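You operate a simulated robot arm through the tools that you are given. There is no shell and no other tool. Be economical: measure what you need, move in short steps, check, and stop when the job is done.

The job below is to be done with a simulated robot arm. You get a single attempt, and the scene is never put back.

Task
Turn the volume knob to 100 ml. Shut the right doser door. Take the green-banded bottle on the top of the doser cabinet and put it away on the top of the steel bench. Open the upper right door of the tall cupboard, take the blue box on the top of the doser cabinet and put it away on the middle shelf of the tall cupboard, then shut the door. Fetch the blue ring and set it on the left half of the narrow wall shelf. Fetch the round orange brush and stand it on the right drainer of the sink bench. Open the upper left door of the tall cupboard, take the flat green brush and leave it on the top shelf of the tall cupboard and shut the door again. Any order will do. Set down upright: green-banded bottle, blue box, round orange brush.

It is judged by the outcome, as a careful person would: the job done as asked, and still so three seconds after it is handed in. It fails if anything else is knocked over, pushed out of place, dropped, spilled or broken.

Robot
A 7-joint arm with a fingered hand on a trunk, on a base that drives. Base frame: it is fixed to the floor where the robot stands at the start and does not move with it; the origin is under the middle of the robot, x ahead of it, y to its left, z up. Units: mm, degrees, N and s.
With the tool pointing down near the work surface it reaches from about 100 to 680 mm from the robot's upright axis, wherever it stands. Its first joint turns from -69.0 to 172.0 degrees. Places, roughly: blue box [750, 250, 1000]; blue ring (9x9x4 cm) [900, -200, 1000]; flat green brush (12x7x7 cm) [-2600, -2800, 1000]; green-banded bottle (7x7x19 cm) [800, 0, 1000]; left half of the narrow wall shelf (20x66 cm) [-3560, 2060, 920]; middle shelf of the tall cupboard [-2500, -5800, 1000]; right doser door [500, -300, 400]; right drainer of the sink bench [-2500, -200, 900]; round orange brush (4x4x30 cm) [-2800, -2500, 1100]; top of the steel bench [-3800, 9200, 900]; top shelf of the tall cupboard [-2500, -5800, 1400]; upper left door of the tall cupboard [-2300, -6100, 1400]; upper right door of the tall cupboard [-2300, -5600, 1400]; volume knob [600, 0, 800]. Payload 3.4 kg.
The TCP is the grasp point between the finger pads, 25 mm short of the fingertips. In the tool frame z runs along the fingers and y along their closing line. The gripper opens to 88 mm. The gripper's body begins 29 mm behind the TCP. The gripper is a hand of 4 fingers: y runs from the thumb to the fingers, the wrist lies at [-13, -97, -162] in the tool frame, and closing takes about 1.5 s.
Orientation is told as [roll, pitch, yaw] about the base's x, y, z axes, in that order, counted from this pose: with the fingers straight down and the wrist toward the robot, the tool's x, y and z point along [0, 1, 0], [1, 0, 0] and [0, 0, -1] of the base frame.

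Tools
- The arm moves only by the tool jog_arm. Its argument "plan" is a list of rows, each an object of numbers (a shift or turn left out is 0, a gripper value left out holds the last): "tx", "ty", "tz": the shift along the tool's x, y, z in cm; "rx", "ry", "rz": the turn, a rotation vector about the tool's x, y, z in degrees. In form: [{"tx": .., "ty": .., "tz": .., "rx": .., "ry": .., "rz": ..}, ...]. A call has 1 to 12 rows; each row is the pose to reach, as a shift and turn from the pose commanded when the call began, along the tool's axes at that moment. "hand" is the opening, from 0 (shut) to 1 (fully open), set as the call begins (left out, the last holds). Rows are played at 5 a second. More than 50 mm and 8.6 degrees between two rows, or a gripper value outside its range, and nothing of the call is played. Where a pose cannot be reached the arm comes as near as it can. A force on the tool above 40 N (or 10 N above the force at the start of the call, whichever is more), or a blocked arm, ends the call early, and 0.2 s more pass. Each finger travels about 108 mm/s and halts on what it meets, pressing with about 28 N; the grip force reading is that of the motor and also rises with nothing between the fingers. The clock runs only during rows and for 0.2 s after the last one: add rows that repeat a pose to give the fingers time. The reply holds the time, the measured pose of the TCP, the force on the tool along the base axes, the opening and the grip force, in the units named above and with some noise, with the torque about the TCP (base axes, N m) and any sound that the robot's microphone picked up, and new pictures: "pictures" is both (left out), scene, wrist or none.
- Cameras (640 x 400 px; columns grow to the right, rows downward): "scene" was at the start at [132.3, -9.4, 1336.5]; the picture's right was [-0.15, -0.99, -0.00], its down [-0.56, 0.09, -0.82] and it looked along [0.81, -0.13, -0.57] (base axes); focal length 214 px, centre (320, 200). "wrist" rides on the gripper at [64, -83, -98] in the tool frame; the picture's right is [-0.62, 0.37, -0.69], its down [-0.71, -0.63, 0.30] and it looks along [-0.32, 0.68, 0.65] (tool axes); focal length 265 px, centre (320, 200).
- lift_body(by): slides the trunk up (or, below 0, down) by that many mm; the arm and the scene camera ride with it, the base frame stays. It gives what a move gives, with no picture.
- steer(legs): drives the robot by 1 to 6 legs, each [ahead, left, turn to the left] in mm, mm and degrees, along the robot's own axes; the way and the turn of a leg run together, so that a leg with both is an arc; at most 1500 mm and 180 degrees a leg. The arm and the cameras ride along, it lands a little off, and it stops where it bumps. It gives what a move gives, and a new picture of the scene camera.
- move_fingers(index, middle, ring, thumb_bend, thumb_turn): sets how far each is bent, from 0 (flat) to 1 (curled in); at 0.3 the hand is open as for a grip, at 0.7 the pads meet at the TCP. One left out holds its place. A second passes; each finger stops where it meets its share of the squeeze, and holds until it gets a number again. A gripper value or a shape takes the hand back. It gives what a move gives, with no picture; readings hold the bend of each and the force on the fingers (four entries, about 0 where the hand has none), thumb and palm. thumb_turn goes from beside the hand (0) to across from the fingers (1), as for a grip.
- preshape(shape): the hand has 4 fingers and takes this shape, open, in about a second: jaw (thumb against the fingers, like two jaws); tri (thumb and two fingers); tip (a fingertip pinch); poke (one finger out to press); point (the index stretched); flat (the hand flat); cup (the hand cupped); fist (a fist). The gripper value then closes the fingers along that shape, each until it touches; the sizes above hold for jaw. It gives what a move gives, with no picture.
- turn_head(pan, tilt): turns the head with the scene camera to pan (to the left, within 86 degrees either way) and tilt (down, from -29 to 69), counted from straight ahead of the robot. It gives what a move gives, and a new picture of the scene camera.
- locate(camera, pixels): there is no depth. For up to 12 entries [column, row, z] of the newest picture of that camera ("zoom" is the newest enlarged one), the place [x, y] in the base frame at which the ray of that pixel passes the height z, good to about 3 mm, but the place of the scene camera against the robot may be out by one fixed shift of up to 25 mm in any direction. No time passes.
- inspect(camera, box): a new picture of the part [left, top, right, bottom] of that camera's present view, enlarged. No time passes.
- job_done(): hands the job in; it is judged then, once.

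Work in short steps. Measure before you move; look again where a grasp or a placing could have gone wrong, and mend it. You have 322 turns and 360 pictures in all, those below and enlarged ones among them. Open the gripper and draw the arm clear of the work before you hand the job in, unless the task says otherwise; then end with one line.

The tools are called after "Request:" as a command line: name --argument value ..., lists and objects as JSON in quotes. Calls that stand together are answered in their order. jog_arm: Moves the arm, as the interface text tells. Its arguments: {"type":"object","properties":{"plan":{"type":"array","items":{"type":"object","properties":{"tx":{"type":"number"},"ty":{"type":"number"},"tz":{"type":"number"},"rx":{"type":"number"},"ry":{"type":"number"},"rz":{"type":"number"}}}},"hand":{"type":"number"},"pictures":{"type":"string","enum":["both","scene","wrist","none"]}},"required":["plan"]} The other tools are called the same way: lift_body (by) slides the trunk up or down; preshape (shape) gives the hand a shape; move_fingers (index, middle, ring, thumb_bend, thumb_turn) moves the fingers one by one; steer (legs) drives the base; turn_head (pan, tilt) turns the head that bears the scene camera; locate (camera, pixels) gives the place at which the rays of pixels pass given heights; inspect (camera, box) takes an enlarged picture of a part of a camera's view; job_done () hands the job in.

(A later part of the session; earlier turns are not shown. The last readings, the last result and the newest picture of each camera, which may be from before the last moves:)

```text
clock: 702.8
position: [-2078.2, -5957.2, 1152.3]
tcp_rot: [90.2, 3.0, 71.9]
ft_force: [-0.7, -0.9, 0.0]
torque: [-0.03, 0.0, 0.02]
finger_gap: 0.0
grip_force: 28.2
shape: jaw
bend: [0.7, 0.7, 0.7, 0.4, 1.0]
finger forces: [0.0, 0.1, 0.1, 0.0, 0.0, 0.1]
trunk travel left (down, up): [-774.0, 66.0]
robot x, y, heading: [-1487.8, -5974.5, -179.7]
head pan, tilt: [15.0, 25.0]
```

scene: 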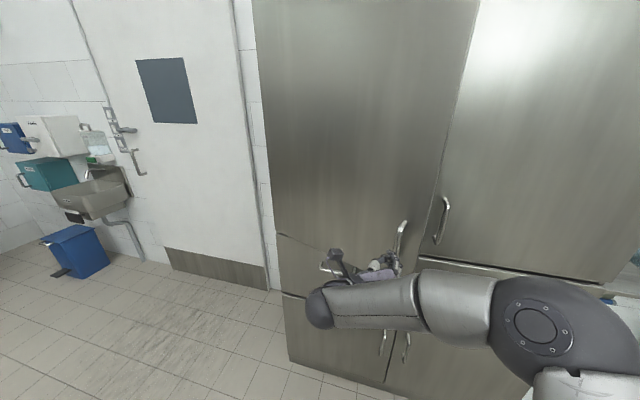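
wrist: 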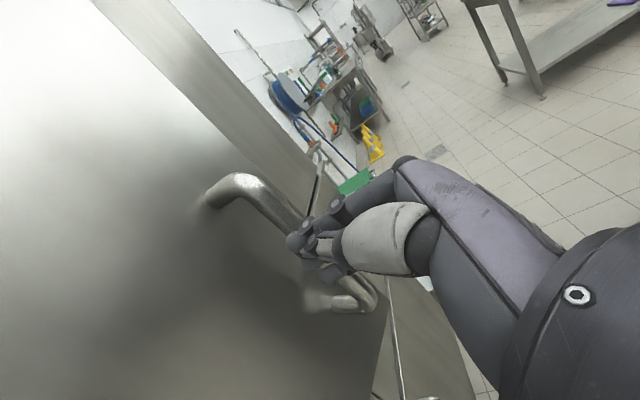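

Closed on nothing: the bar is ~22 mm ahead of the TCP. I open, advance 2.3 cm more and re-close.

Request:
jog_arm --plan '[{}, {}, {}, {}, {"tz": 1.2, "ty": 0.5}, {"tz": 2.3, "ty": 0.6}]' --hand 1 --pictures "none"

Request:
jog_arm --plan '[{}, {}, {}, {}, {}, {}, {}, {}]' --hand 0 --pictures "wrist"

```text
clock: 704.2
position: [-2098.0, -5944.4, 1151.8]
tcp_rot: [90.0, 2.8, 71.7]
ft_force: [-0.7, 0.4, 0.2]
torque: [-0.02, 0.0, 0.03]
finger_gap: 87.6
grip_force: 0.1
shape: jaw
bend: [0.3, 0.3, 0.3, 0.3, 0.98]
finger forces: [0.0, 0.0, 0.0, 0.0, 0.1, 0.0]
trunk travel left (down, up): [-774.0, 66.0]
robot x, y, heading: [-1492.7, -5972.6, -180.0]
head pan, tilt: [15.0, 25.0]
```

```text
clock: 706.0
position: [-2098.2, -5944.6, 1150.9]
tcp_rot: [90.1, 2.8, 71.9]
ft_force: [-0.7, -0.3, -0.1]
torque: [0.03, -0.02, 0.02]
finger_gap: 5.7
grip_force: 27.6
shape: jaw
bend: [0.75, 0.55, 0.57, 0.43, 1.0]
finger forces: [0.1, 0.1, 0.0, 0.0, 0.0, 0.0]
trunk travel left (down, up): [-774.0, 66.0]
robot x, y, heading: [-1493.3, -5974.1, -179.8]
head pan, tilt: [15.0, 25.0]
```

wrist: 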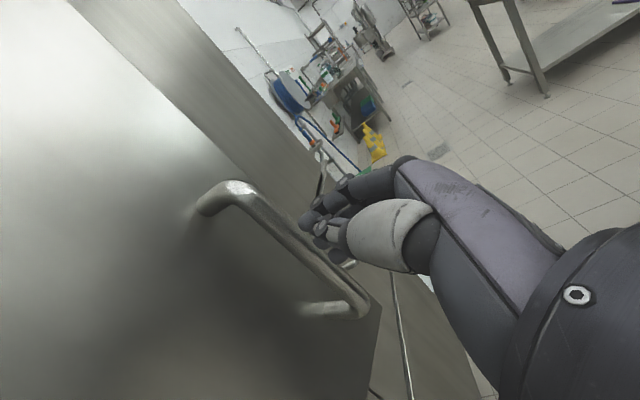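

The fingers missed the bar. I retreat 6 cm, open and re-measure.

Request:
jog_arm --plan '[{"tz": -3}, {"tz": -7}]' --pictures "none"

Request:
jog_arm --plan '[{}, {}, {}, {}]' --hand 1 --pictures "both"

```text
clock: 706.6
position: [-2028.5, -5967.1, 1152.8]
tcp_rot: [90.1, 2.9, 71.6]
ft_force: [0.7, -0.1, 0.3]
torque: [0.0, 0.04, -0.02]
finger_gap: 5.4
grip_force: 28.2
shape: jaw
bend: [0.75, 0.55, 0.57, 0.43, 1.0]
finger forces: [0.0, 0.0, 0.0, 0.0, 0.0, 0.0]
trunk travel left (down, up): [-774.0, 66.0]
robot x, y, heading: [-1491.2, -5971.1, -179.7]
head pan, tilt: [15.0, 25.0]
```

```text
clock: 707.6
position: [-2030.5, -5965.8, 1151.9]
tcp_rot: [90.0, 2.9, 71.7]
ft_force: [-0.5, -0.6, 0.0]
torque: [0.0, 0.0, -0.03]
finger_gap: 87.4
grip_force: 0.0
shape: jaw
bend: [0.3, 0.3, 0.3, 0.3, 0.98]
finger forces: [0.0, 0.1, 0.0, 0.0, 0.0, 0.0]
trunk travel left (down, up): [-774.0, 66.0]
robot x, y, heading: [-1494.4, -5970.9, -179.5]
head pan, tilt: [15.0, 25.0]
```

scene: 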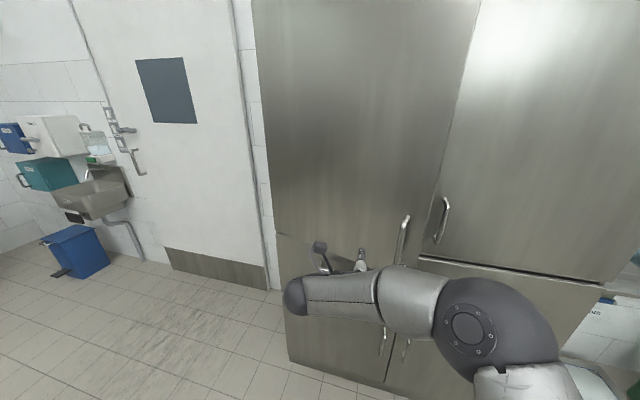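
wrist: 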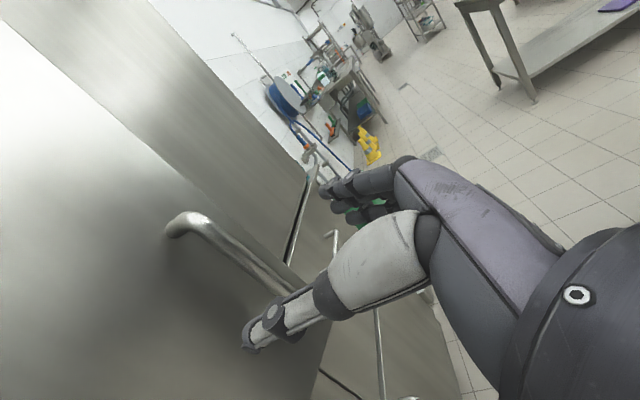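

Two-view triangulation: the bar is 115 mm ahead and 16 mm right of the TCP (door at 18°). Advance accordingly and close.

Request:
jog_arm --plan '[{"ty": 1.5, "tz": 3}, {"ty": 1.5, "tz": 7}, {"ty": 1.5, "tz": 10.6}]' --pictures "wrist"

Request:
jog_arm --plan '[{}, {}, {}, {}, {}, {}, {}, {}]' --hand 0 --pictures "wrist"

```text
clock: 708.4
position: [-2128.9, -5918.2, 1149.2]
tcp_rot: [90.1, 2.9, 71.8]
ft_force: [-0.7, 0.1, 0.4]
torque: [0.02, 0.0, -0.01]
finger_gap: 87.8
grip_force: 0.2
shape: jaw
bend: [0.3, 0.3, 0.3, 0.3, 0.98]
finger forces: [0.1, 0.1, 0.0, 0.0, 0.0, 0.0]
trunk travel left (down, up): [-774.0, 66.0]
robot x, y, heading: [-1491.1, -5973.6, -179.8]
head pan, tilt: [15.0, 25.0]
```

wrist: 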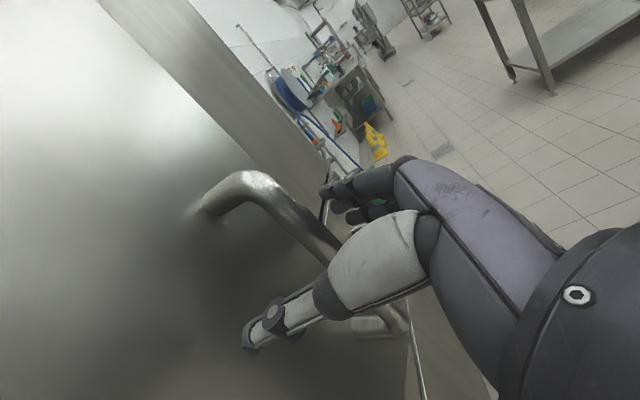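

```text
clock: 710.2
position: [-2128.2, -5919.9, 1150.2]
tcp_rot: [90.0, 2.9, 71.8]
ft_force: [-1.3, -2.3, 0.6]
torque: [0.03, 0.04, 0.02]
finger_gap: 2.2
grip_force: 27.8
shape: jaw
bend: [0.72, 0.7, 0.7, 0.75, 1.0]
finger forces: [5.5, 1.6, 2.2, 0.0, 24.9, 0.0]
trunk travel left (down, up): [-774.0, 66.0]
robot x, y, heading: [-1491.6, -5973.7, -180.0]
head pan, tilt: [15.0, 25.0]
```

wrist: 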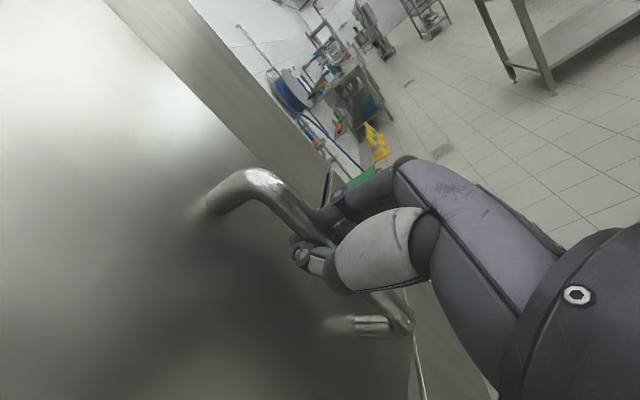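

The fingers enclose the bar (hooked). I pull the door open with base arcs turning with the door, up to ≈64°.

Request:
steer --legs '[[-51, 148, -10], [-57, 179, -12], [-57, 179, -12]]'

```text
clock: 712.4
position: [-2032.2, -5980.6, 1151.9]
tcp_rot: [90.3, 3.1, 53.5]
ft_force: [12.2, 13.4, -7.7]
torque: [-0.01, 0.02, 0.0]
finger_gap: 3.3
grip_force: 28.7
shape: jaw
bend: [0.72, 0.7, 0.72, 0.78, 1.0]
finger forces: [14.1, 6.9, 2.8, 0.0, 19.4, 0.0]
trunk travel left (down, up): [-774.0, 66.0]
robot x, y, heading: [-1441.3, -6230.3, 163.5]
head pan, tilt: [15.0, 25.0]
stopped in leg 2: the force on the tool passed its limit at 43 N (the readings are from after the stop); the commanded pose is now the measured one
```

scene: 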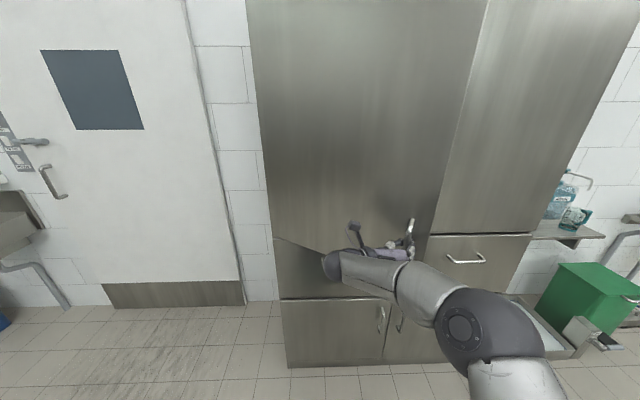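

θ≈32°. Continue with smaller steps.

Request:
steer --legs '[[-38, 115, -8], [-38, 115, -8]]'

```text
clock: 713.7
position: [-1997.0, -6008.5, 1152.4]
tcp_rot: [90.3, 3.1, 45.3]
ft_force: [11.1, 12.1, -2.9]
torque: [0.03, 0.05, 0.05]
finger_gap: 3.0
grip_force: 27.8
shape: jaw
bend: [0.72, 0.7, 0.72, 0.78, 1.0]
finger forces: [13.2, 4.3, 2.5, 0.0, 0.3, 0.0]
trunk travel left (down, up): [-774.0, 66.0]
robot x, y, heading: [-1447.8, -6333.7, 156.0]
head pan, tilt: [15.0, 25.0]
stopped in leg 1: the force on the tool passed its limit at 42 N (the readings are from after the stop); the commanded pose is now the measured one
```

scene: 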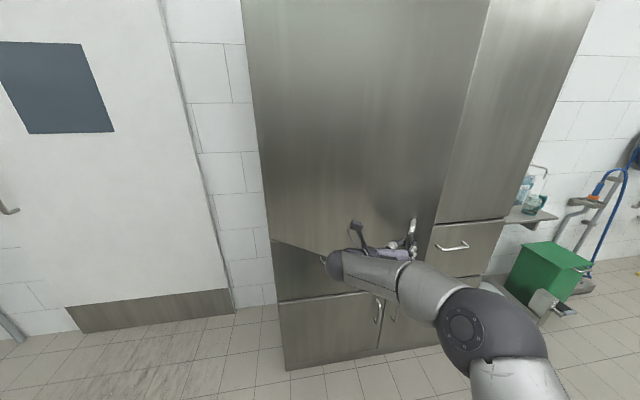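

Request:
steer --legs '[[-22, 55, -4], [-22, 55, -4], [-22, 55, -4]]'

```text
clock: 715.4
position: [-1954.6, -6048.6, 1151.7]
tcp_rot: [90.2, 3.0, 36.3]
ft_force: [13.0, 10.3, 1.1]
torque: [0.03, 0.0, 0.12]
finger_gap: 2.9
grip_force: 28.2
shape: jaw
bend: [0.72, 0.7, 0.71, 0.8, 1.0]
finger forces: [14.2, 2.5, 2.8, 0.1, 1.4, 0.1]
trunk travel left (down, up): [-774.0, 66.0]
robot x, y, heading: [-1465.2, -6453.2, 148.0]
head pan, tilt: [15.0, 25.0]
stopped in leg 2: the force on the tool passed its limit at 41 N (the readings are from after the stop); the commanded pose is now the measured one
```

scene: 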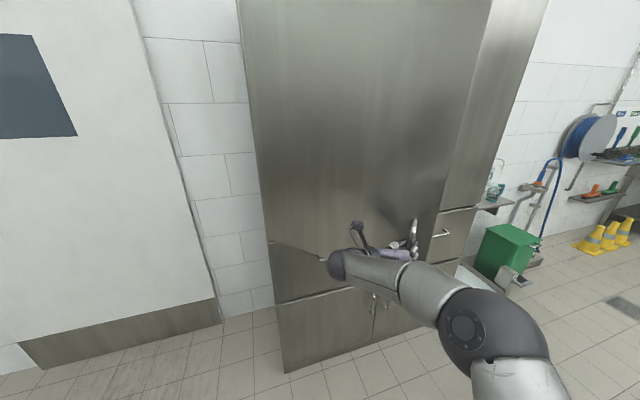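

θ≈45–47°. Continue.

Request:
steer --legs '[[-24, 52, -4], [-24, 52, -4]]'

Request:
steer --legs '[[-26, 52, -4], [-26, 52, -4]]'

```text
clock: 716.9
position: [-1916.1, -6098.4, 1151.3]
tcp_rot: [90.3, 3.2, 28.9]
ft_force: [19.5, 12.4, -2.5]
torque: [0.04, 0.06, 0.14]
finger_gap: 2.6
grip_force: 27.5
shape: jaw
bend: [0.72, 0.7, 0.71, 0.81, 1.0]
finger forces: [17.2, 3.4, 3.6, 0.1, 1.0, 0.0]
trunk travel left (down, up): [-774.0, 66.0]
robot x, y, heading: [-1480.2, -6563.4, 140.1]
head pan, tilt: [15.0, 25.0]
```

scene: 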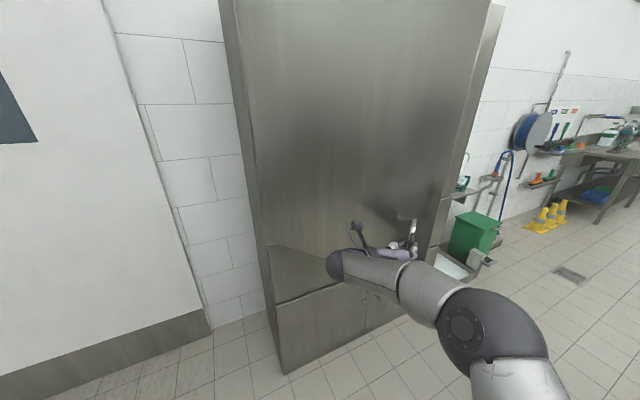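

```text
clock: 718.4
position: [-1882.9, -6152.4, 1151.3]
tcp_rot: [90.2, 3.2, 20.9]
ft_force: [17.7, 9.5, -2.6]
torque: [0.03, 0.01, 0.16]
finger_gap: 2.8
grip_force: 28.1
shape: jaw
bend: [0.72, 0.7, 0.71, 0.81, 1.0]
finger forces: [16.3, 2.5, 3.5, 0.0, 1.2, 0.0]
trunk travel left (down, up): [-774.0, 66.0]
robot x, y, heading: [-1516.3, -6674.4, 132.0]
head pan, tilt: [15.0, 25.0]
```

scene: 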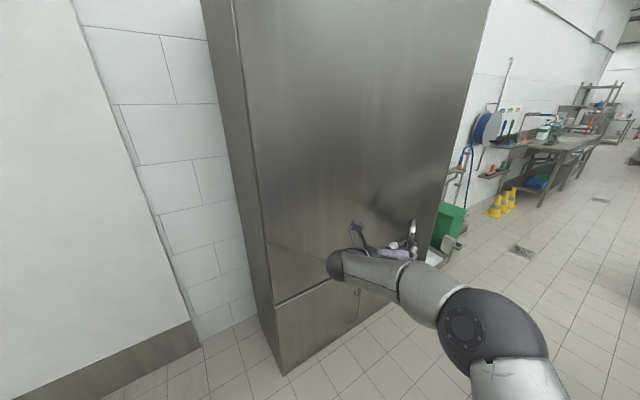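

Excellent, ≈61°. Continue the same way to ≈90°.

Request:
steer --legs '[[-28, 50, -4], [-28, 50, -4], [-28, 50, -4], [-28, 50, -4]]'

Request:
steer --legs '[[-28, 50, -4], [-28, 50, -4], [-28, 50, -4]]'

```text
clock: 721.1
position: [-1830.1, -6276.6, 1149.6]
tcp_rot: [90.2, 2.8, 4.9]
ft_force: [3.1, 1.4, -2.6]
torque: [-0.04, -0.04, 0.04]
finger_gap: 1.5
grip_force: 27.9
shape: jaw
bend: [0.72, 0.7, 0.7, 0.79, 1.0]
finger forces: [0.3, 0.1, 2.8, 0.0, 0.1, 0.1]
trunk travel left (down, up): [-774.0, 66.0]
robot x, y, heading: [-1618.4, -6879.1, 115.9]
head pan, tilt: [15.0, 25.0]
```

scene: 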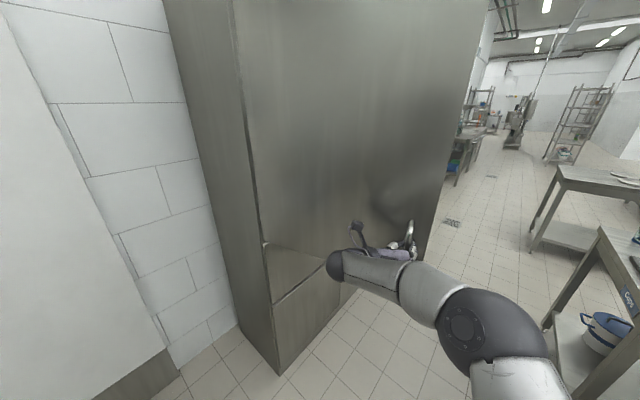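

```text
clock: 723.1
position: [-1814.5, -6374.4, 1149.7]
tcp_rot: [90.3, 2.8, -7.2]
ft_force: [-4.5, 0.4, 0.4]
torque: [-0.02, -0.03, -0.04]
finger_gap: 1.7
grip_force: 28.1
shape: jaw
bend: [0.72, 0.7, 0.7, 0.79, 1.0]
finger forces: [0.0, 0.0, 0.0, 0.1, 4.6, 0.0]
trunk travel left (down, up): [-774.0, 66.0]
robot x, y, heading: [-1730.8, -7009.0, 103.9]
head pan, tilt: [15.0, 25.0]
```

scene: 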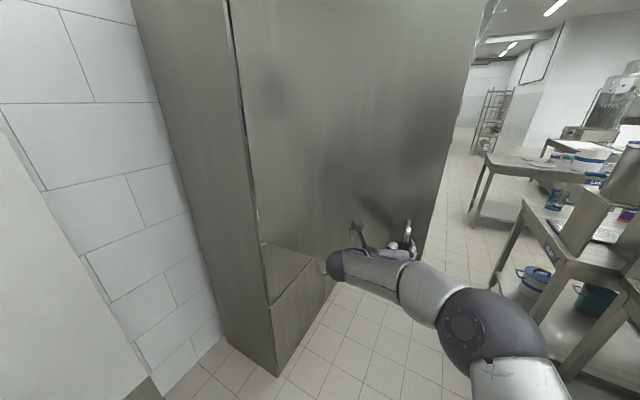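

Left door ≈88° open. Release, back off, and go to fetch the green flat brush via the passage.

Request:
jog_arm --plan '[{}, {}, {}, {}, {}]' --hand 1 --pictures "none"

Request:
steer --legs '[[-150, 58, 0], [0, 0, -13.9], [0, -230, 0]]'

```text
clock: 724.3
position: [-1812.9, -6375.1, 1150.0]
tcp_rot: [90.1, 2.8, -7.2]
ft_force: [-0.8, 0.2, -0.4]
torque: [-0.04, 0.02, 0.02]
finger_gap: 87.4
grip_force: 0.1
shape: jaw
bend: [0.3, 0.3, 0.3, 0.3, 0.98]
finger forces: [0.1, 0.0, 0.0, 0.0, 0.0, 0.0]
trunk travel left (down, up): [-774.0, 66.0]
robot x, y, heading: [-1729.8, -7010.5, 104.0]
head pan, tilt: [15.0, 25.0]
```

```text
clock: 727.9
position: [-1448.9, -6534.3, 1149.3]
tcp_rot: [90.1, 2.9, -21.4]
ft_force: [-0.8, -0.2, -0.8]
torque: [0.0, 0.0, 0.02]
finger_gap: 87.5
grip_force: 0.1
shape: jaw
bend: [0.3, 0.3, 0.3, 0.3, 0.98]
finger forces: [0.0, 0.1, 0.0, 0.0, 0.0, 0.0]
trunk travel left (down, up): [-774.0, 66.0]
robot x, y, heading: [-1526.5, -7172.0, 89.7]
head pan, tilt: [15.0, 25.0]
```

scene: 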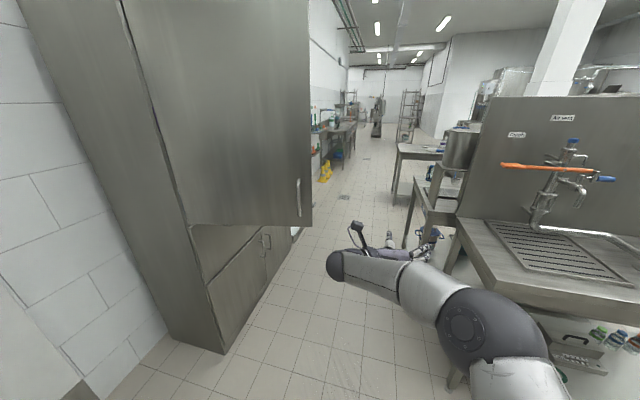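

I straighten and retract the hand, then drive north through the passage.

Request:
jog_arm --plan '[{"tz": -3, "rx": 7}, {"tz": -7, "ty": -2, "rx": 14}, {"tz": -11, "ty": -3, "rx": 21}, {"tz": -14, "ty": -3, "rx": 21}]' --pictures "none"

Request:
steer --legs '[[1100, -36, 0], [1100, 0, 0], [1400, 120, 0], [750, 0, 0]]'

```text
clock: 728.9
position: [-1527.7, -6654.2, 1151.6]
tcp_rot: [91.2, 2.6, -0.2]
ft_force: [-1.1, 0.5, 0.6]
torque: [-0.03, 0.01, 0.0]
finger_gap: 87.4
grip_force: 0.1
shape: jaw
bend: [0.3, 0.3, 0.3, 0.3, 0.98]
finger forces: [0.0, 0.0, 0.0, 0.1, 0.0, 0.0]
trunk travel left (down, up): [-774.0, 66.0]
robot x, y, heading: [-1522.6, -7169.8, 89.9]
head pan, tilt: [15.0, 25.0]
```

```text
clock: 750.1
position: [-1582.6, -2294.2, 1151.8]
tcp_rot: [91.1, 2.5, -0.8]
ft_force: [0.6, 0.3, 0.2]
torque: [-0.01, -0.01, 0.0]
finger_gap: 87.6
grip_force: 0.1
shape: jaw
bend: [0.3, 0.3, 0.3, 0.3, 0.98]
finger forces: [0.0, 0.1, 0.0, 0.1, 0.0, 0.0]
trunk travel left (down, up): [-774.0, 66.0]
robot x, y, heading: [-1581.4, -2804.2, 89.3]
head pan, tilt: [15.0, 25.0]
```

scene: 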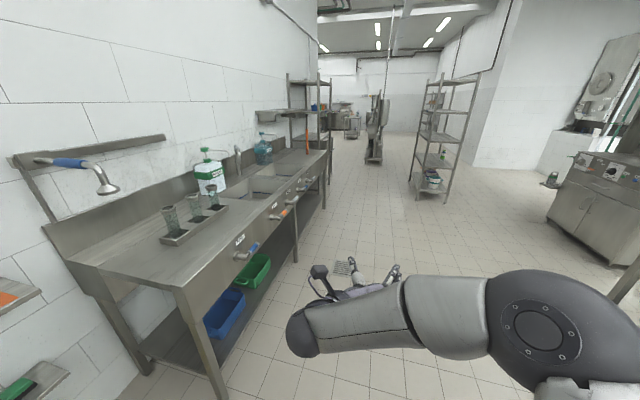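

The orange brush is still standing on its drainer. I turn to face the brush station and drive nearer, then convert the hand to point down.

Request:
steer --legs '[[0, 0, 90.7], [280, 0, 0]]'

Request:
jog_arm --plan '[{"rz": -8.2}, {"rz": -16.4}, {"rz": -24.6}, {"rz": -32.8}, {"rz": -41}, {"rz": -49.2}, {"rz": -57.4}, {"rz": -65.6}, {"rz": -73.8}, {"rz": -82}, {"rz": -90}, {"rz": -90}]' --pictures "none"

Request:
jog_arm --plan '[{"rx": 8.2, "ty": 2}, {"rx": 16.4, "ty": 4}, {"rx": 24.6, "ty": 5}, {"rx": 32.8, "ty": 5}, {"rx": 41, "ty": 5}, {"rx": 49.2, "ty": 5}, {"rx": 57.4, "ty": 5}, {"rx": 65.6, "ty": 5}, {"rx": 71, "ty": 5}, {"rx": 71, "ty": 5}]'

```text
clock: 755.9
position: [-2377.7, -2812.2, 1151.3]
tcp_rot: [91.1, 2.7, 89.8]
ft_force: [0.6, 0.4, 0.2]
torque: [0.02, 0.01, 0.01]
finger_gap: 87.4
grip_force: 0.1
shape: jaw
bend: [0.3, 0.3, 0.3, 0.3, 0.98]
finger forces: [0.1, 0.1, 0.0, 0.0, 0.0, 0.0]
trunk travel left (down, up): [-774.0, 66.0]
robot x, y, heading: [-1860.5, -2812.0, 180.0]
head pan, tilt: [15.0, 25.0]
```

scene: 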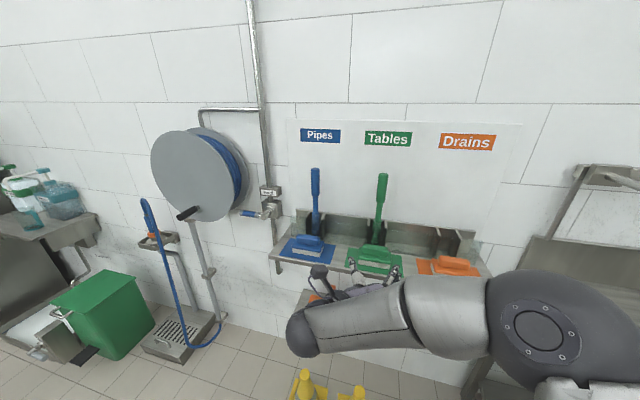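

```text
clock: 758.5
position: [-2385.2, -2790.4, 1159.2]
tcp_rot: [99.8, -84.2, 77.2]
ft_force: [-0.5, -1.0, 0.1]
torque: [-0.04, -0.01, -0.01]
finger_gap: 87.6
grip_force: 0.0
shape: jaw
bend: [0.3, 0.3, 0.3, 0.3, 0.98]
finger forces: [0.0, 0.0, 0.0, 0.0, 0.0, 0.0]
trunk travel left (down, up): [-774.0, 66.0]
robot x, y, heading: [-1864.0, -2808.6, 179.8]
head pan, tilt: [15.0, 25.0]
```

```text
clock: 760.7
position: [-2376.9, -2811.4, 1201.6]
tcp_rot: [2.8, -20.0, 178.8]
ft_force: [-0.6, -0.3, -0.6]
torque: [-0.01, 0.02, 0.01]
finger_gap: 88.0
grip_force: 0.1
shape: jaw
bend: [0.3, 0.3, 0.3, 0.3, 0.98]
finger forces: [0.0, 0.0, 0.0, 0.0, 0.0, 0.0]
trunk travel left (down, up): [-774.0, 66.0]
robot x, y, heading: [-1862.9, -2806.7, 180.3]
head pan, tilt: [15.0, 25.0]
```

scene: 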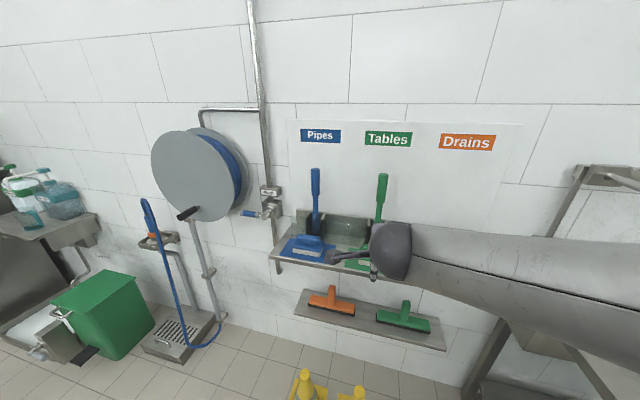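
wrist: 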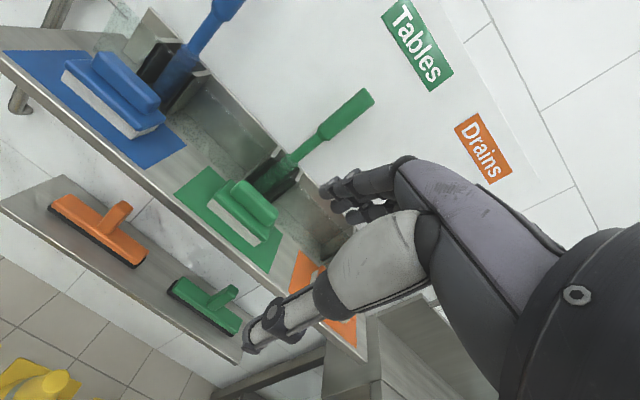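

The tool points down with a 20° forward tilt (hand leaning back toward the robot), useful to clear the tall brush behind. I enlarge the green brush.

Request:
inspect --camera "wrist" --box '[160, 130, 320, 280]'

```text
2.67 times, centred on (240, 205) of wrist
```

zoom: 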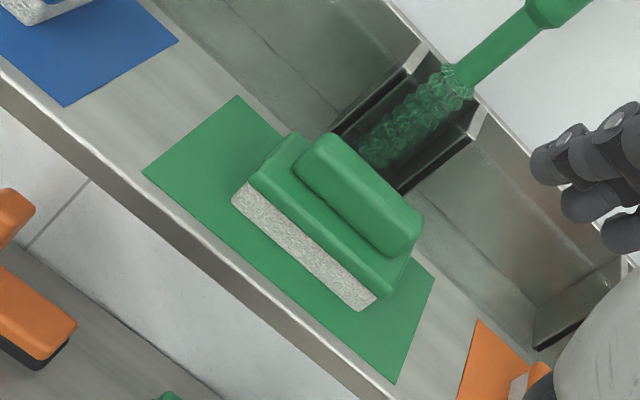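

Request:
locate --camera "zoom" --pixels '[[360, 195, 990], [360, 195, 975], [237, 208, 925], [362, 308, 925], [143, 173, 922], [397, 383, 922], [432, 280, 922], [237, 97, 922], [320, 140, 990], [415, 240, 990]]'

```text
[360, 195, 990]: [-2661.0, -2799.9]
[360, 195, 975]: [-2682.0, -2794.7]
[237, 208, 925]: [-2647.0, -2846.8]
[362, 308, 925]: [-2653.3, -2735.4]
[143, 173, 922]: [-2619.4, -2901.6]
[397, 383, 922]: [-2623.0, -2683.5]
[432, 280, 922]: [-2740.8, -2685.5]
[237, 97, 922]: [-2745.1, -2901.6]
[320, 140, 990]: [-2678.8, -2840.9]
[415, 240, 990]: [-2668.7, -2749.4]
```

I drive 180 mm closer for a second view to fix the height.

Request:
steer --legs '[[180, 0, 0]]'

Request:
inspect --camera "wrist" --box '[140, 100, 400, 360]'

```text
clock: 762.2
position: [-2556.4, -2810.3, 1200.8]
tcp_rot: [2.8, -20.1, 178.8]
ft_force: [0.1, 0.2, 0.6]
torque: [0.02, -0.01, 0.0]
finger_gap: 88.1
grip_force: 0.1
shape: jaw
bend: [0.3, 0.3, 0.3, 0.3, 0.98]
finger forces: [0.0, 0.0, 0.1, 0.0, 0.0, 0.0]
trunk travel left (down, up): [-774.0, 66.0]
robot x, y, heading: [-2046.0, -2807.5, 179.8]
head pan, tilt: [15.0, 25.0]
```

scene: 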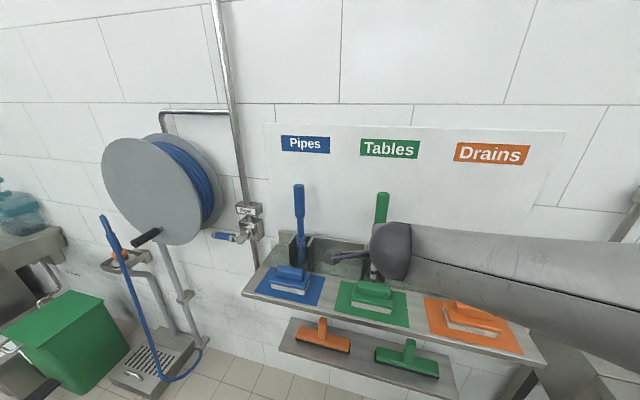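

```text
1.54 times, centred on (270, 230) of wrist
```

zoom: 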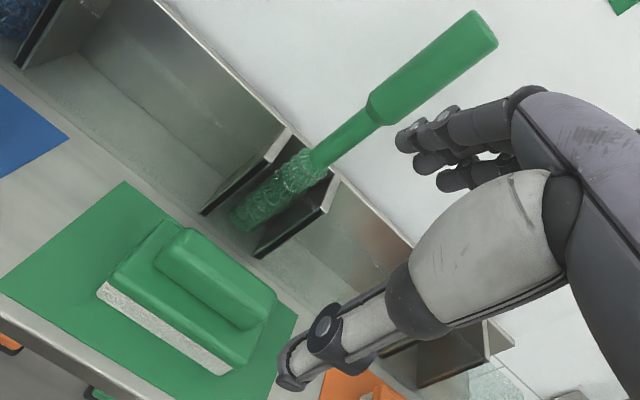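

Request:
locate --camera "zoom" --pixels '[[214, 278, 990], [214, 278, 975], [214, 278, 960], [100, 290, 925], [100, 290, 905], [232, 374, 925], [232, 374, 905], [125, 182, 922], [125, 182, 900], [160, 250, 990], [268, 312, 990]]'

```text
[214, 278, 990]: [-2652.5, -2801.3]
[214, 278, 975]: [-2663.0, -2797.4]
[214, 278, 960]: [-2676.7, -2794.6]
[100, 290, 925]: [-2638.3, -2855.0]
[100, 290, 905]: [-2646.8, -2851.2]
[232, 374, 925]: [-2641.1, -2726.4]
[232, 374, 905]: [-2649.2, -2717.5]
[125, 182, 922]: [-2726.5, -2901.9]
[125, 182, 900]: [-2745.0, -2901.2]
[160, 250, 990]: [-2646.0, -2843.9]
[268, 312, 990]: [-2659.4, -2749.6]
```

The two views give handle top ≈985–1005, x≈−2640…−2660, y≈−2800. I lower toward it for a closer third view.

Request:
jog_arm --plan '[{"tx": -0.5, "ty": 1, "tz": 3.6}, {"tx": -1, "ty": 2, "tz": 7.2}, {"tx": -1, "ty": 2.9, "tz": 10.7}]' --pictures "wrist"

Request:
inspect --camera "wrist" --box '[140, 120, 400, 380]'

```text
clock: 763.0
position: [-2621.1, -2804.6, 1108.8]
tcp_rot: [2.8, -20.0, 179.0]
ft_force: [-0.2, 0.2, 0.5]
torque: [0.01, 0.01, 0.0]
finger_gap: 88.0
grip_force: 0.0
shape: jaw
bend: [0.3, 0.3, 0.3, 0.3, 0.98]
finger forces: [0.0, 0.0, 0.0, 0.1, 0.0, 0.0]
trunk travel left (down, up): [-774.0, 66.0]
robot x, y, heading: [-2040.9, -2804.9, 180.0]
head pan, tilt: [15.0, 25.0]
```

wrist: 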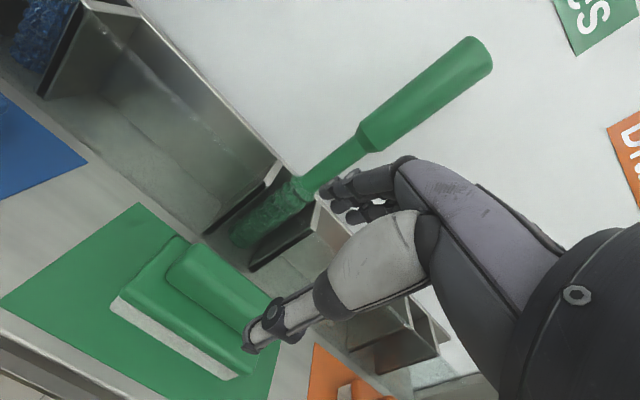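

```text
1.54 times, centred on (270, 250) of wrist
```

zoom: 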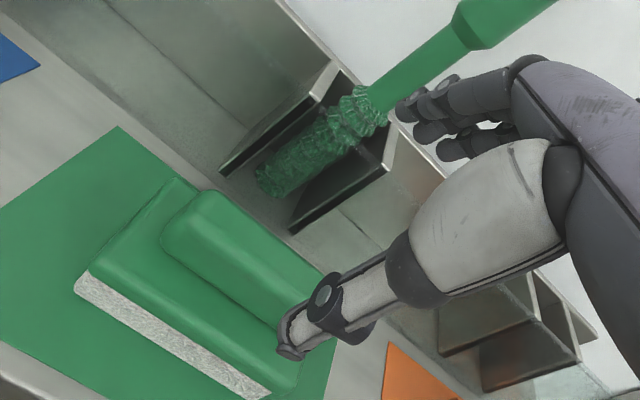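

Request:
locate --camera "wrist" --pixels '[[112, 300, 925], [112, 300, 940], [237, 379, 925], [237, 379, 940], [138, 205, 922], [138, 205, 940], [185, 248, 990], [185, 248, 1005], [185, 248, 975], [0, 298, 940], [0, 298, 922]]'

```text
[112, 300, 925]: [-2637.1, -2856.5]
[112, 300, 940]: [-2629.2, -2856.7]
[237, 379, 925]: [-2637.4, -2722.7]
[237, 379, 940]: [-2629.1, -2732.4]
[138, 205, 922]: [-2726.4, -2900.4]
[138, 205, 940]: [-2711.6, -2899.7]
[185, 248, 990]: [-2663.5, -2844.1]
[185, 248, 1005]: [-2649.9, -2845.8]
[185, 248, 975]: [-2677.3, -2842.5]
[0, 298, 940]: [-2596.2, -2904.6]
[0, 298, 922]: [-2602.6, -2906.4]
```

Brush: centre ≈(−2655,−2797), top ≈1012, its block top ≈985. There's ~35 mm clearance to the tall brush, so I make the tool vertical, centre it above, and set a part-opening.

Request:
jog_arm --plan '[{"rx": 7, "ry": -1}, {"rx": 14, "ry": -2}, {"rx": 20, "ry": -2.8}, {"rx": 20, "ry": -2.8}]' --hand 0.75 --pictures "none"

Request:
jog_arm --plan '[{"ty": 1.7, "tx": -0.4}, {"ty": 3.4, "tx": -0.8}, {"ty": 3.4, "tx": -0.8, "tz": 3}]' --pictures "both"

```text
clock: 764.0
position: [-2619.6, -2804.5, 1110.0]
tcp_rot: [-0.1, 0.0, 179.3]
ft_force: [0.1, 0.3, -0.1]
torque: [0.04, 0.03, 0.0]
finger_gap: 66.3
grip_force: 0.1
shape: jaw
bend: [0.27, 0.35, 0.32, 0.54, 0.99]
finger forces: [0.0, 0.0, 0.1, 0.0, 0.1, 0.1]
trunk travel left (down, up): [-774.0, 66.0]
robot x, y, heading: [-2040.3, -2808.6, 180.0]
head pan, tilt: [15.0, 25.0]
```

```text
clock: 764.8
position: [-2655.5, -2795.3, 1079.9]
tcp_rot: [-0.1, -0.1, 179.3]
ft_force: [-0.4, 0.8, -0.3]
torque: [0.01, 0.03, 0.03]
finger_gap: 66.2
grip_force: 0.1
shape: jaw
bend: [0.27, 0.35, 0.32, 0.54, 0.99]
finger forces: [0.0, 0.0, 0.0, 0.1, 0.0, 0.1]
trunk travel left (down, up): [-774.0, 66.0]
robot x, y, heading: [-2043.3, -2807.0, 179.7]
head pan, tilt: [15.0, 25.0]
```

scene: 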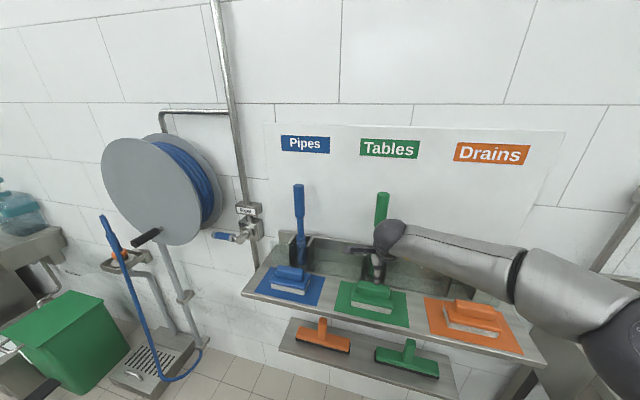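
wrist: 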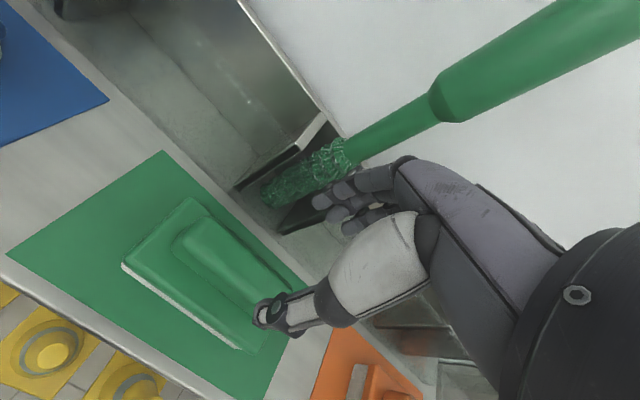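

Request:
inspect --camera "wrist" --box '[100, 150, 360, 370]'

Request:
locate --camera "wrist" --pixels '[[235, 262, 1010], [235, 262, 990], [235, 262, 970], [122, 265, 945], [122, 265, 920], [240, 350, 945], [240, 350, 920], [160, 152, 945], [160, 152, 920], [8, 255, 945], [8, 255, 920]]'

```text
1.82 times, centred on (230, 260) of wrist
```

zoom: 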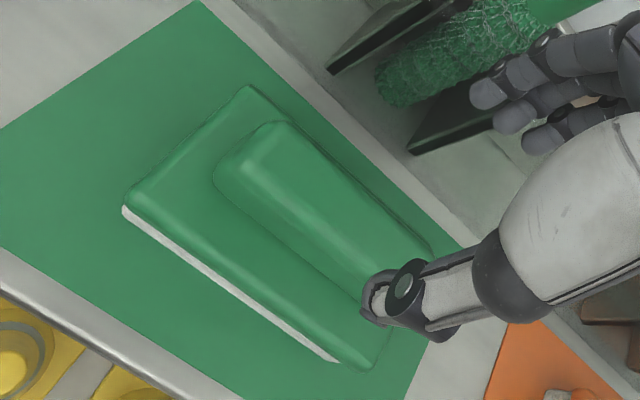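

```text
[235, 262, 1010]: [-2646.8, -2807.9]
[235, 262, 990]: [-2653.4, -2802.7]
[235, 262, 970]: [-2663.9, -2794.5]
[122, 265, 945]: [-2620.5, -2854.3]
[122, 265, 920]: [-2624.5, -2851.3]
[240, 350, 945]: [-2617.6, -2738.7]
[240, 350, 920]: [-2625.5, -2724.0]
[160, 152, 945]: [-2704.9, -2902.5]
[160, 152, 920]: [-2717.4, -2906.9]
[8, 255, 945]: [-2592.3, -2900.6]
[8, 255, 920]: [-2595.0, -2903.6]
```

Consistent: shelf ≈950, brush centre x≈−2650, top ≈1020. I shift 6 mm and descend slowly.

Request:
jog_arm --plan '[{"ty": -0.6, "tz": 2}, {"ty": -0.6, "tz": 4}, {"ty": -0.6, "tz": 5}, {"ty": -0.6, "tz": 5.6}, {"ty": -0.6, "tz": 6.2}]' --pictures "wrist"

```text
clock: 766.0
position: [-2648.8, -2795.2, 1019.2]
tcp_rot: [-0.1, -0.1, 179.3]
ft_force: [0.6, 0.4, -0.3]
torque: [-0.01, 0.0, 0.03]
finger_gap: 66.3
grip_force: 0.1
shape: jaw
bend: [0.27, 0.35, 0.32, 0.54, 0.99]
finger forces: [0.0, 0.1, 0.0, 0.1, 0.0, 0.0]
trunk travel left (down, up): [-774.0, 66.0]
robot x, y, heading: [-2042.0, -2803.2, 179.8]
head pan, tilt: [15.0, 25.0]
```

wrist: 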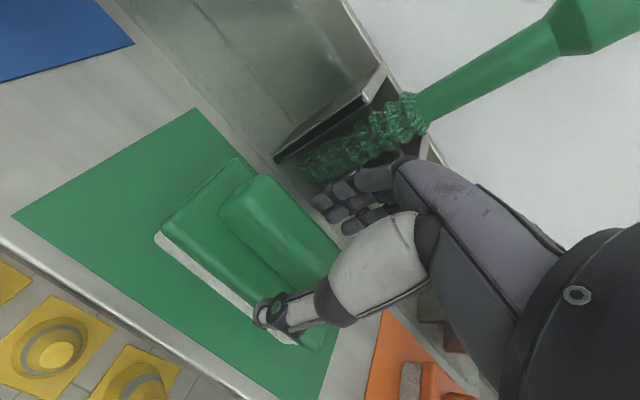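

No contact yet; descend further in small steps.

Request:
jog_arm --plan '[{"tz": 0.6}, {"tz": 1.2}, {"tz": 1.8}, {"tz": 2.4}]' --pictures "wrist"

```text
clock: 767.0
position: [-2647.6, -2796.1, 994.2]
tcp_rot: [-0.2, -0.1, 179.3]
ft_force: [-0.1, -0.3, 0.5]
torque: [-0.01, 0.0, -0.01]
finger_gap: 66.5
grip_force: 0.2
shape: jaw
bend: [0.27, 0.35, 0.32, 0.54, 0.99]
finger forces: [0.1, 0.1, 0.0, 0.0, 0.2, 0.0]
trunk travel left (down, up): [-774.0, 66.0]
robot x, y, heading: [-2038.9, -2804.0, 180.2]
head pan, tilt: [15.0, 25.0]
```

wrist: 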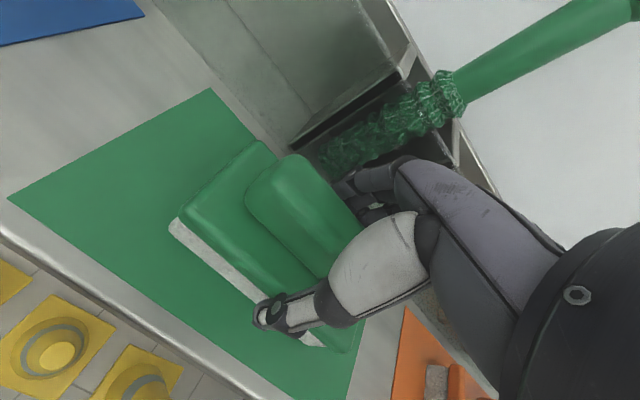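

Handle is between thumb and fingers now. Close.

Request:
jog_arm --plan '[{}, {}, {}, {}, {}, {}, {}, {}]' --hand 0 --pictures "wrist"

```text
clock: 768.8
position: [-2647.3, -2795.0, 994.1]
tcp_rot: [-0.1, -0.1, 179.3]
ft_force: [0.3, 0.2, 0.5]
torque: [0.01, -0.03, 0.01]
finger_gap: 56.1
grip_force: 27.5
shape: jaw
bend: [0.74, 0.41, 0.38, 0.58, 0.99]
finger forces: [14.4, 7.7, 3.4, 0.1, 25.5, 0.1]
trunk travel left (down, up): [-774.0, 66.0]
robot x, y, heading: [-2044.3, -2811.1, 180.0]
head pan, tilt: [15.0, 25.0]
```

wrist: 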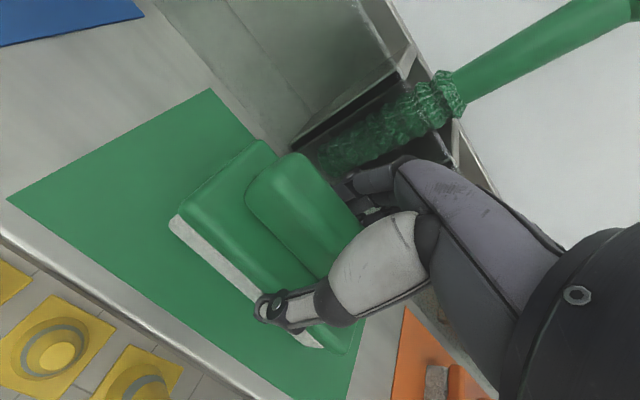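

Gripped. Lift 15 cm straight up.

Request:
jog_arm --plan '[{"tz": -2}, {"tz": -5}, {"tz": -9}, {"tz": -13}, {"tz": -16}]'

```text
clock: 770.0
position: [-2649.0, -2795.7, 1155.3]
tcp_rot: [-0.2, -0.1, 179.3]
ft_force: [0.0, -0.2, -1.4]
torque: [0.0, 0.02, -0.03]
finger_gap: 55.7
grip_force: 27.9
shape: jaw
bend: [0.74, 0.42, 0.38, 0.58, 0.99]
finger forces: [14.4, 7.6, 3.6, 0.0, 25.5, 0.1]
trunk travel left (down, up): [-774.0, 66.0]
robot x, y, heading: [-2041.8, -2806.5, 180.0]
head pan, tilt: [15.0, 25.0]
```

scene: 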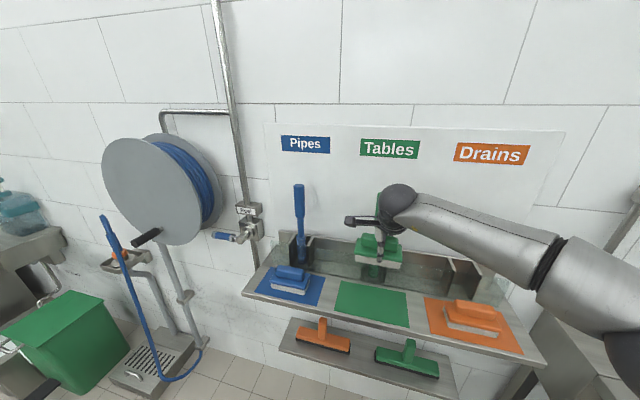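
wrist: 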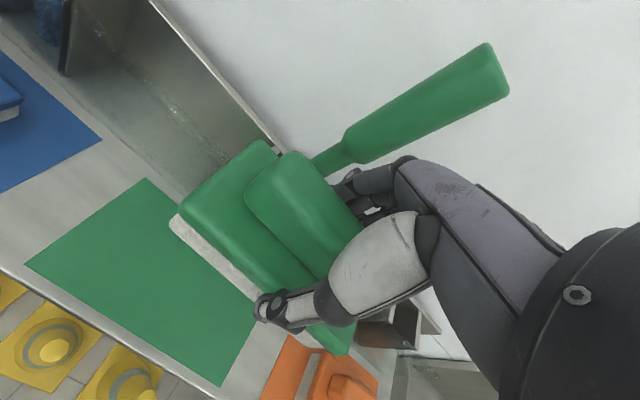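

Brush held, tall one undisturbed. Back away, retract, face north and reverse south to the cupboard.

Request:
steer --legs '[[-450, 0, 0]]'

Request:
jog_arm --plan '[{"ty": -4}, {"ty": -8}, {"ty": -12}]' --pictures "none"

Request:
steer --legs '[[0, 0, -90], [-1450, -35, 0], [-1450, -35, 0], [-310, 0, 0], [0, 0, 90]]'

Request:
turn_head --pan 10 --tilt 15

```text
clock: 772.8
position: [-2194.1, -2796.7, 1156.0]
tcp_rot: [-0.1, -0.1, 179.2]
ft_force: [0.1, 0.4, -0.7]
torque: [0.05, -0.01, 0.02]
finger_gap: 55.9
grip_force: 27.3
shape: jaw
bend: [0.74, 0.42, 0.38, 0.58, 0.99]
finger forces: [14.4, 7.7, 3.6, 0.0, 25.6, 0.1]
trunk travel left (down, up): [-774.0, 66.0]
robot x, y, heading: [-1585.4, -2808.5, 179.9]
head pan, tilt: [15.0, 25.0]
```

scene: 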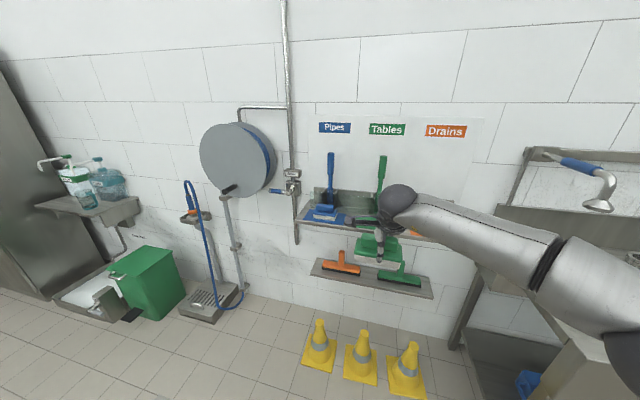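

```text
clock: 773.6
position: [-2072.6, -2798.6, 1155.9]
tcp_rot: [0.0, -0.2, 179.3]
ft_force: [0.7, 0.1, -2.2]
torque: [0.04, -0.05, 0.0]
finger_gap: 55.7
grip_force: 27.8
shape: jaw
bend: [0.74, 0.42, 0.38, 0.58, 0.99]
finger forces: [14.4, 7.8, 3.4, 0.0, 25.6, 0.0]
trunk travel left (down, up): [-774.0, 66.0]
robot x, y, heading: [-1585.9, -2807.8, 179.7]
head pan, tilt: [15.0, 25.0]
```

```text
clock: 796.9
position: [-2048.1, -5988.1, 1155.8]
tcp_rot: [-0.1, -0.1, 178.6]
ft_force: [-0.3, -0.7, -1.3]
torque: [0.02, 0.0, 0.02]
finger_gap: 55.7
grip_force: 28.2
shape: jaw
bend: [0.74, 0.42, 0.38, 0.59, 0.99]
finger forces: [14.3, 7.6, 3.5, 0.0, 25.1, 0.1]
trunk travel left (down, up): [-774.0, 66.0]
robot x, y, heading: [-1568.2, -6001.7, 179.2]
head pan, tilt: [15.0, 25.0]
```

scene: 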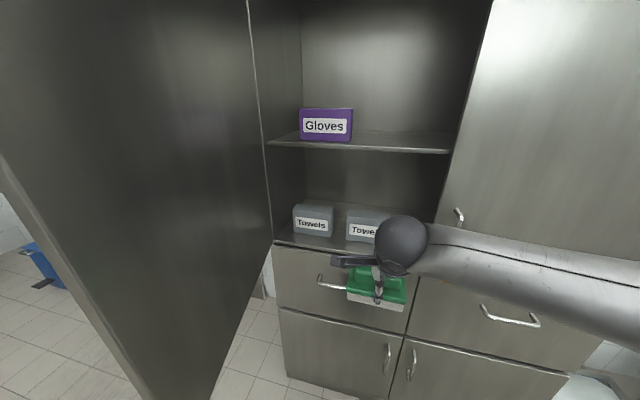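

```text
clock: 797.6
position: [-2048.1, -5988.0, 1155.5]
tcp_rot: [-0.1, -0.1, 178.5]
ft_force: [0.5, 0.2, -1.4]
torque: [0.01, 0.02, 0.01]
finger_gap: 55.7
grip_force: 28.0
shape: jaw
bend: [0.74, 0.42, 0.38, 0.59, 0.99]
finger forces: [14.3, 7.5, 3.5, 0.0, 25.2, 0.0]
trunk travel left (down, up): [-774.0, 66.0]
robot x, y, heading: [-1563.9, -6002.2, 179.2]
head pan, tilt: [10.0, 15.0]
```

scene: 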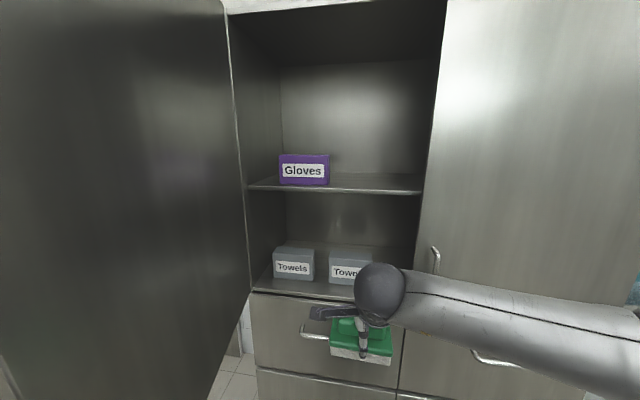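

The left compartment's top shelf has "Gloves" at left and free space at right. I calibrate the shelf height using the known middle-shelf height (~975).

Request:
locate --camera "scene" --pixels '[[252, 289, 975], [252, 289, 1000], [252, 289, 1030], [400, 193, 1300], [400, 193, 1330], [400, 193, 1360], [400, 193, 1390], [250, 188, 1360], [330, 185, 1360], [423, 182, 1360]]'

```text
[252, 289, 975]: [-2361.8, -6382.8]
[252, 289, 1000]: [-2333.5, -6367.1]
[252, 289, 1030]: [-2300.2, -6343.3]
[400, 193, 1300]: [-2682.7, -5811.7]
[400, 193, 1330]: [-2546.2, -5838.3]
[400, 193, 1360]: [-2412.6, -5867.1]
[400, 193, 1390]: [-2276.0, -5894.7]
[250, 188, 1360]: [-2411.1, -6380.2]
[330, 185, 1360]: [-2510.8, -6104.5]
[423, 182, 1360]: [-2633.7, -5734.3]
```

Top shelf is about 1350–1380. I raise the hand to TCP z≈1490 (trunk +66, arm the rest) before going in.

Request:
lift_body --by 66

Request:
jog_arm --plan '[{"tz": -4.5}, {"tz": -9}, {"tz": -13.5}, {"tz": -18}, {"tz": -22.5}, {"tz": -27}]'

```text
clock: 798.6
position: [-2048.2, -5987.4, 1220.2]
tcp_rot: [-0.2, -0.1, 178.6]
ft_force: [0.7, -0.4, -1.1]
torque: [0.01, 0.02, 0.01]
finger_gap: 55.4
grip_force: 28.2
shape: jaw
bend: [0.74, 0.42, 0.38, 0.59, 0.99]
finger forces: [14.2, 7.5, 3.5, 0.1, 25.1, 0.0]
trunk travel left (down, up): [-840.0, 0.0]
robot x, y, heading: [-1562.7, -6001.0, 179.3]
head pan, tilt: [10.0, 15.0]
```

```text
clock: 800.0
position: [-2045.9, -5990.9, 1490.9]
tcp_rot: [-0.3, -0.1, 178.9]
ft_force: [0.0, 0.3, -1.5]
torque: [0.04, 0.02, -0.03]
finger_gap: 55.2
grip_force: 28.8
shape: jaw
bend: [0.74, 0.42, 0.39, 0.59, 0.99]
finger forces: [14.2, 7.4, 3.6, 0.0, 25.2, 0.0]
trunk travel left (down, up): [-840.0, 0.0]
robot x, y, heading: [-1560.8, -6000.4, 179.0]
head pan, tilt: [10.0, 15.0]
```

scene: 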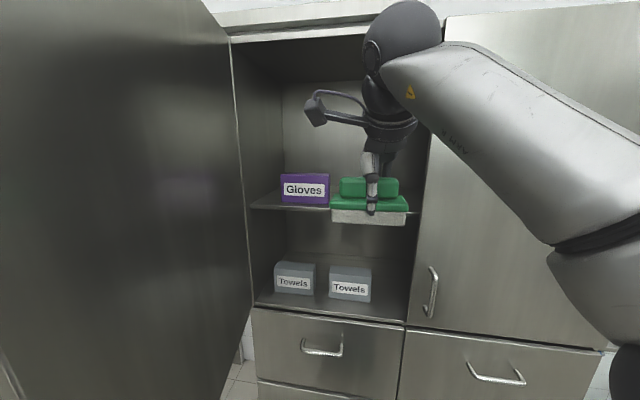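
wrist: 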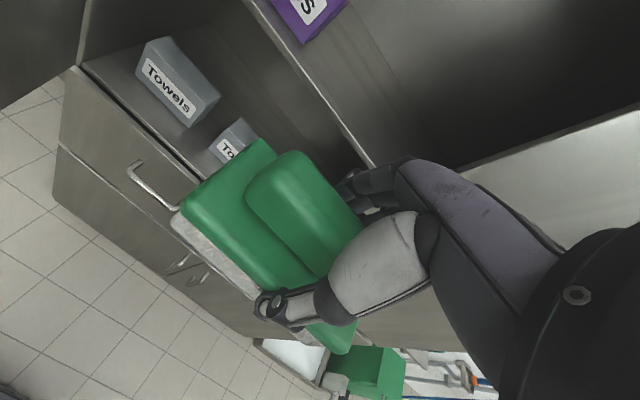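

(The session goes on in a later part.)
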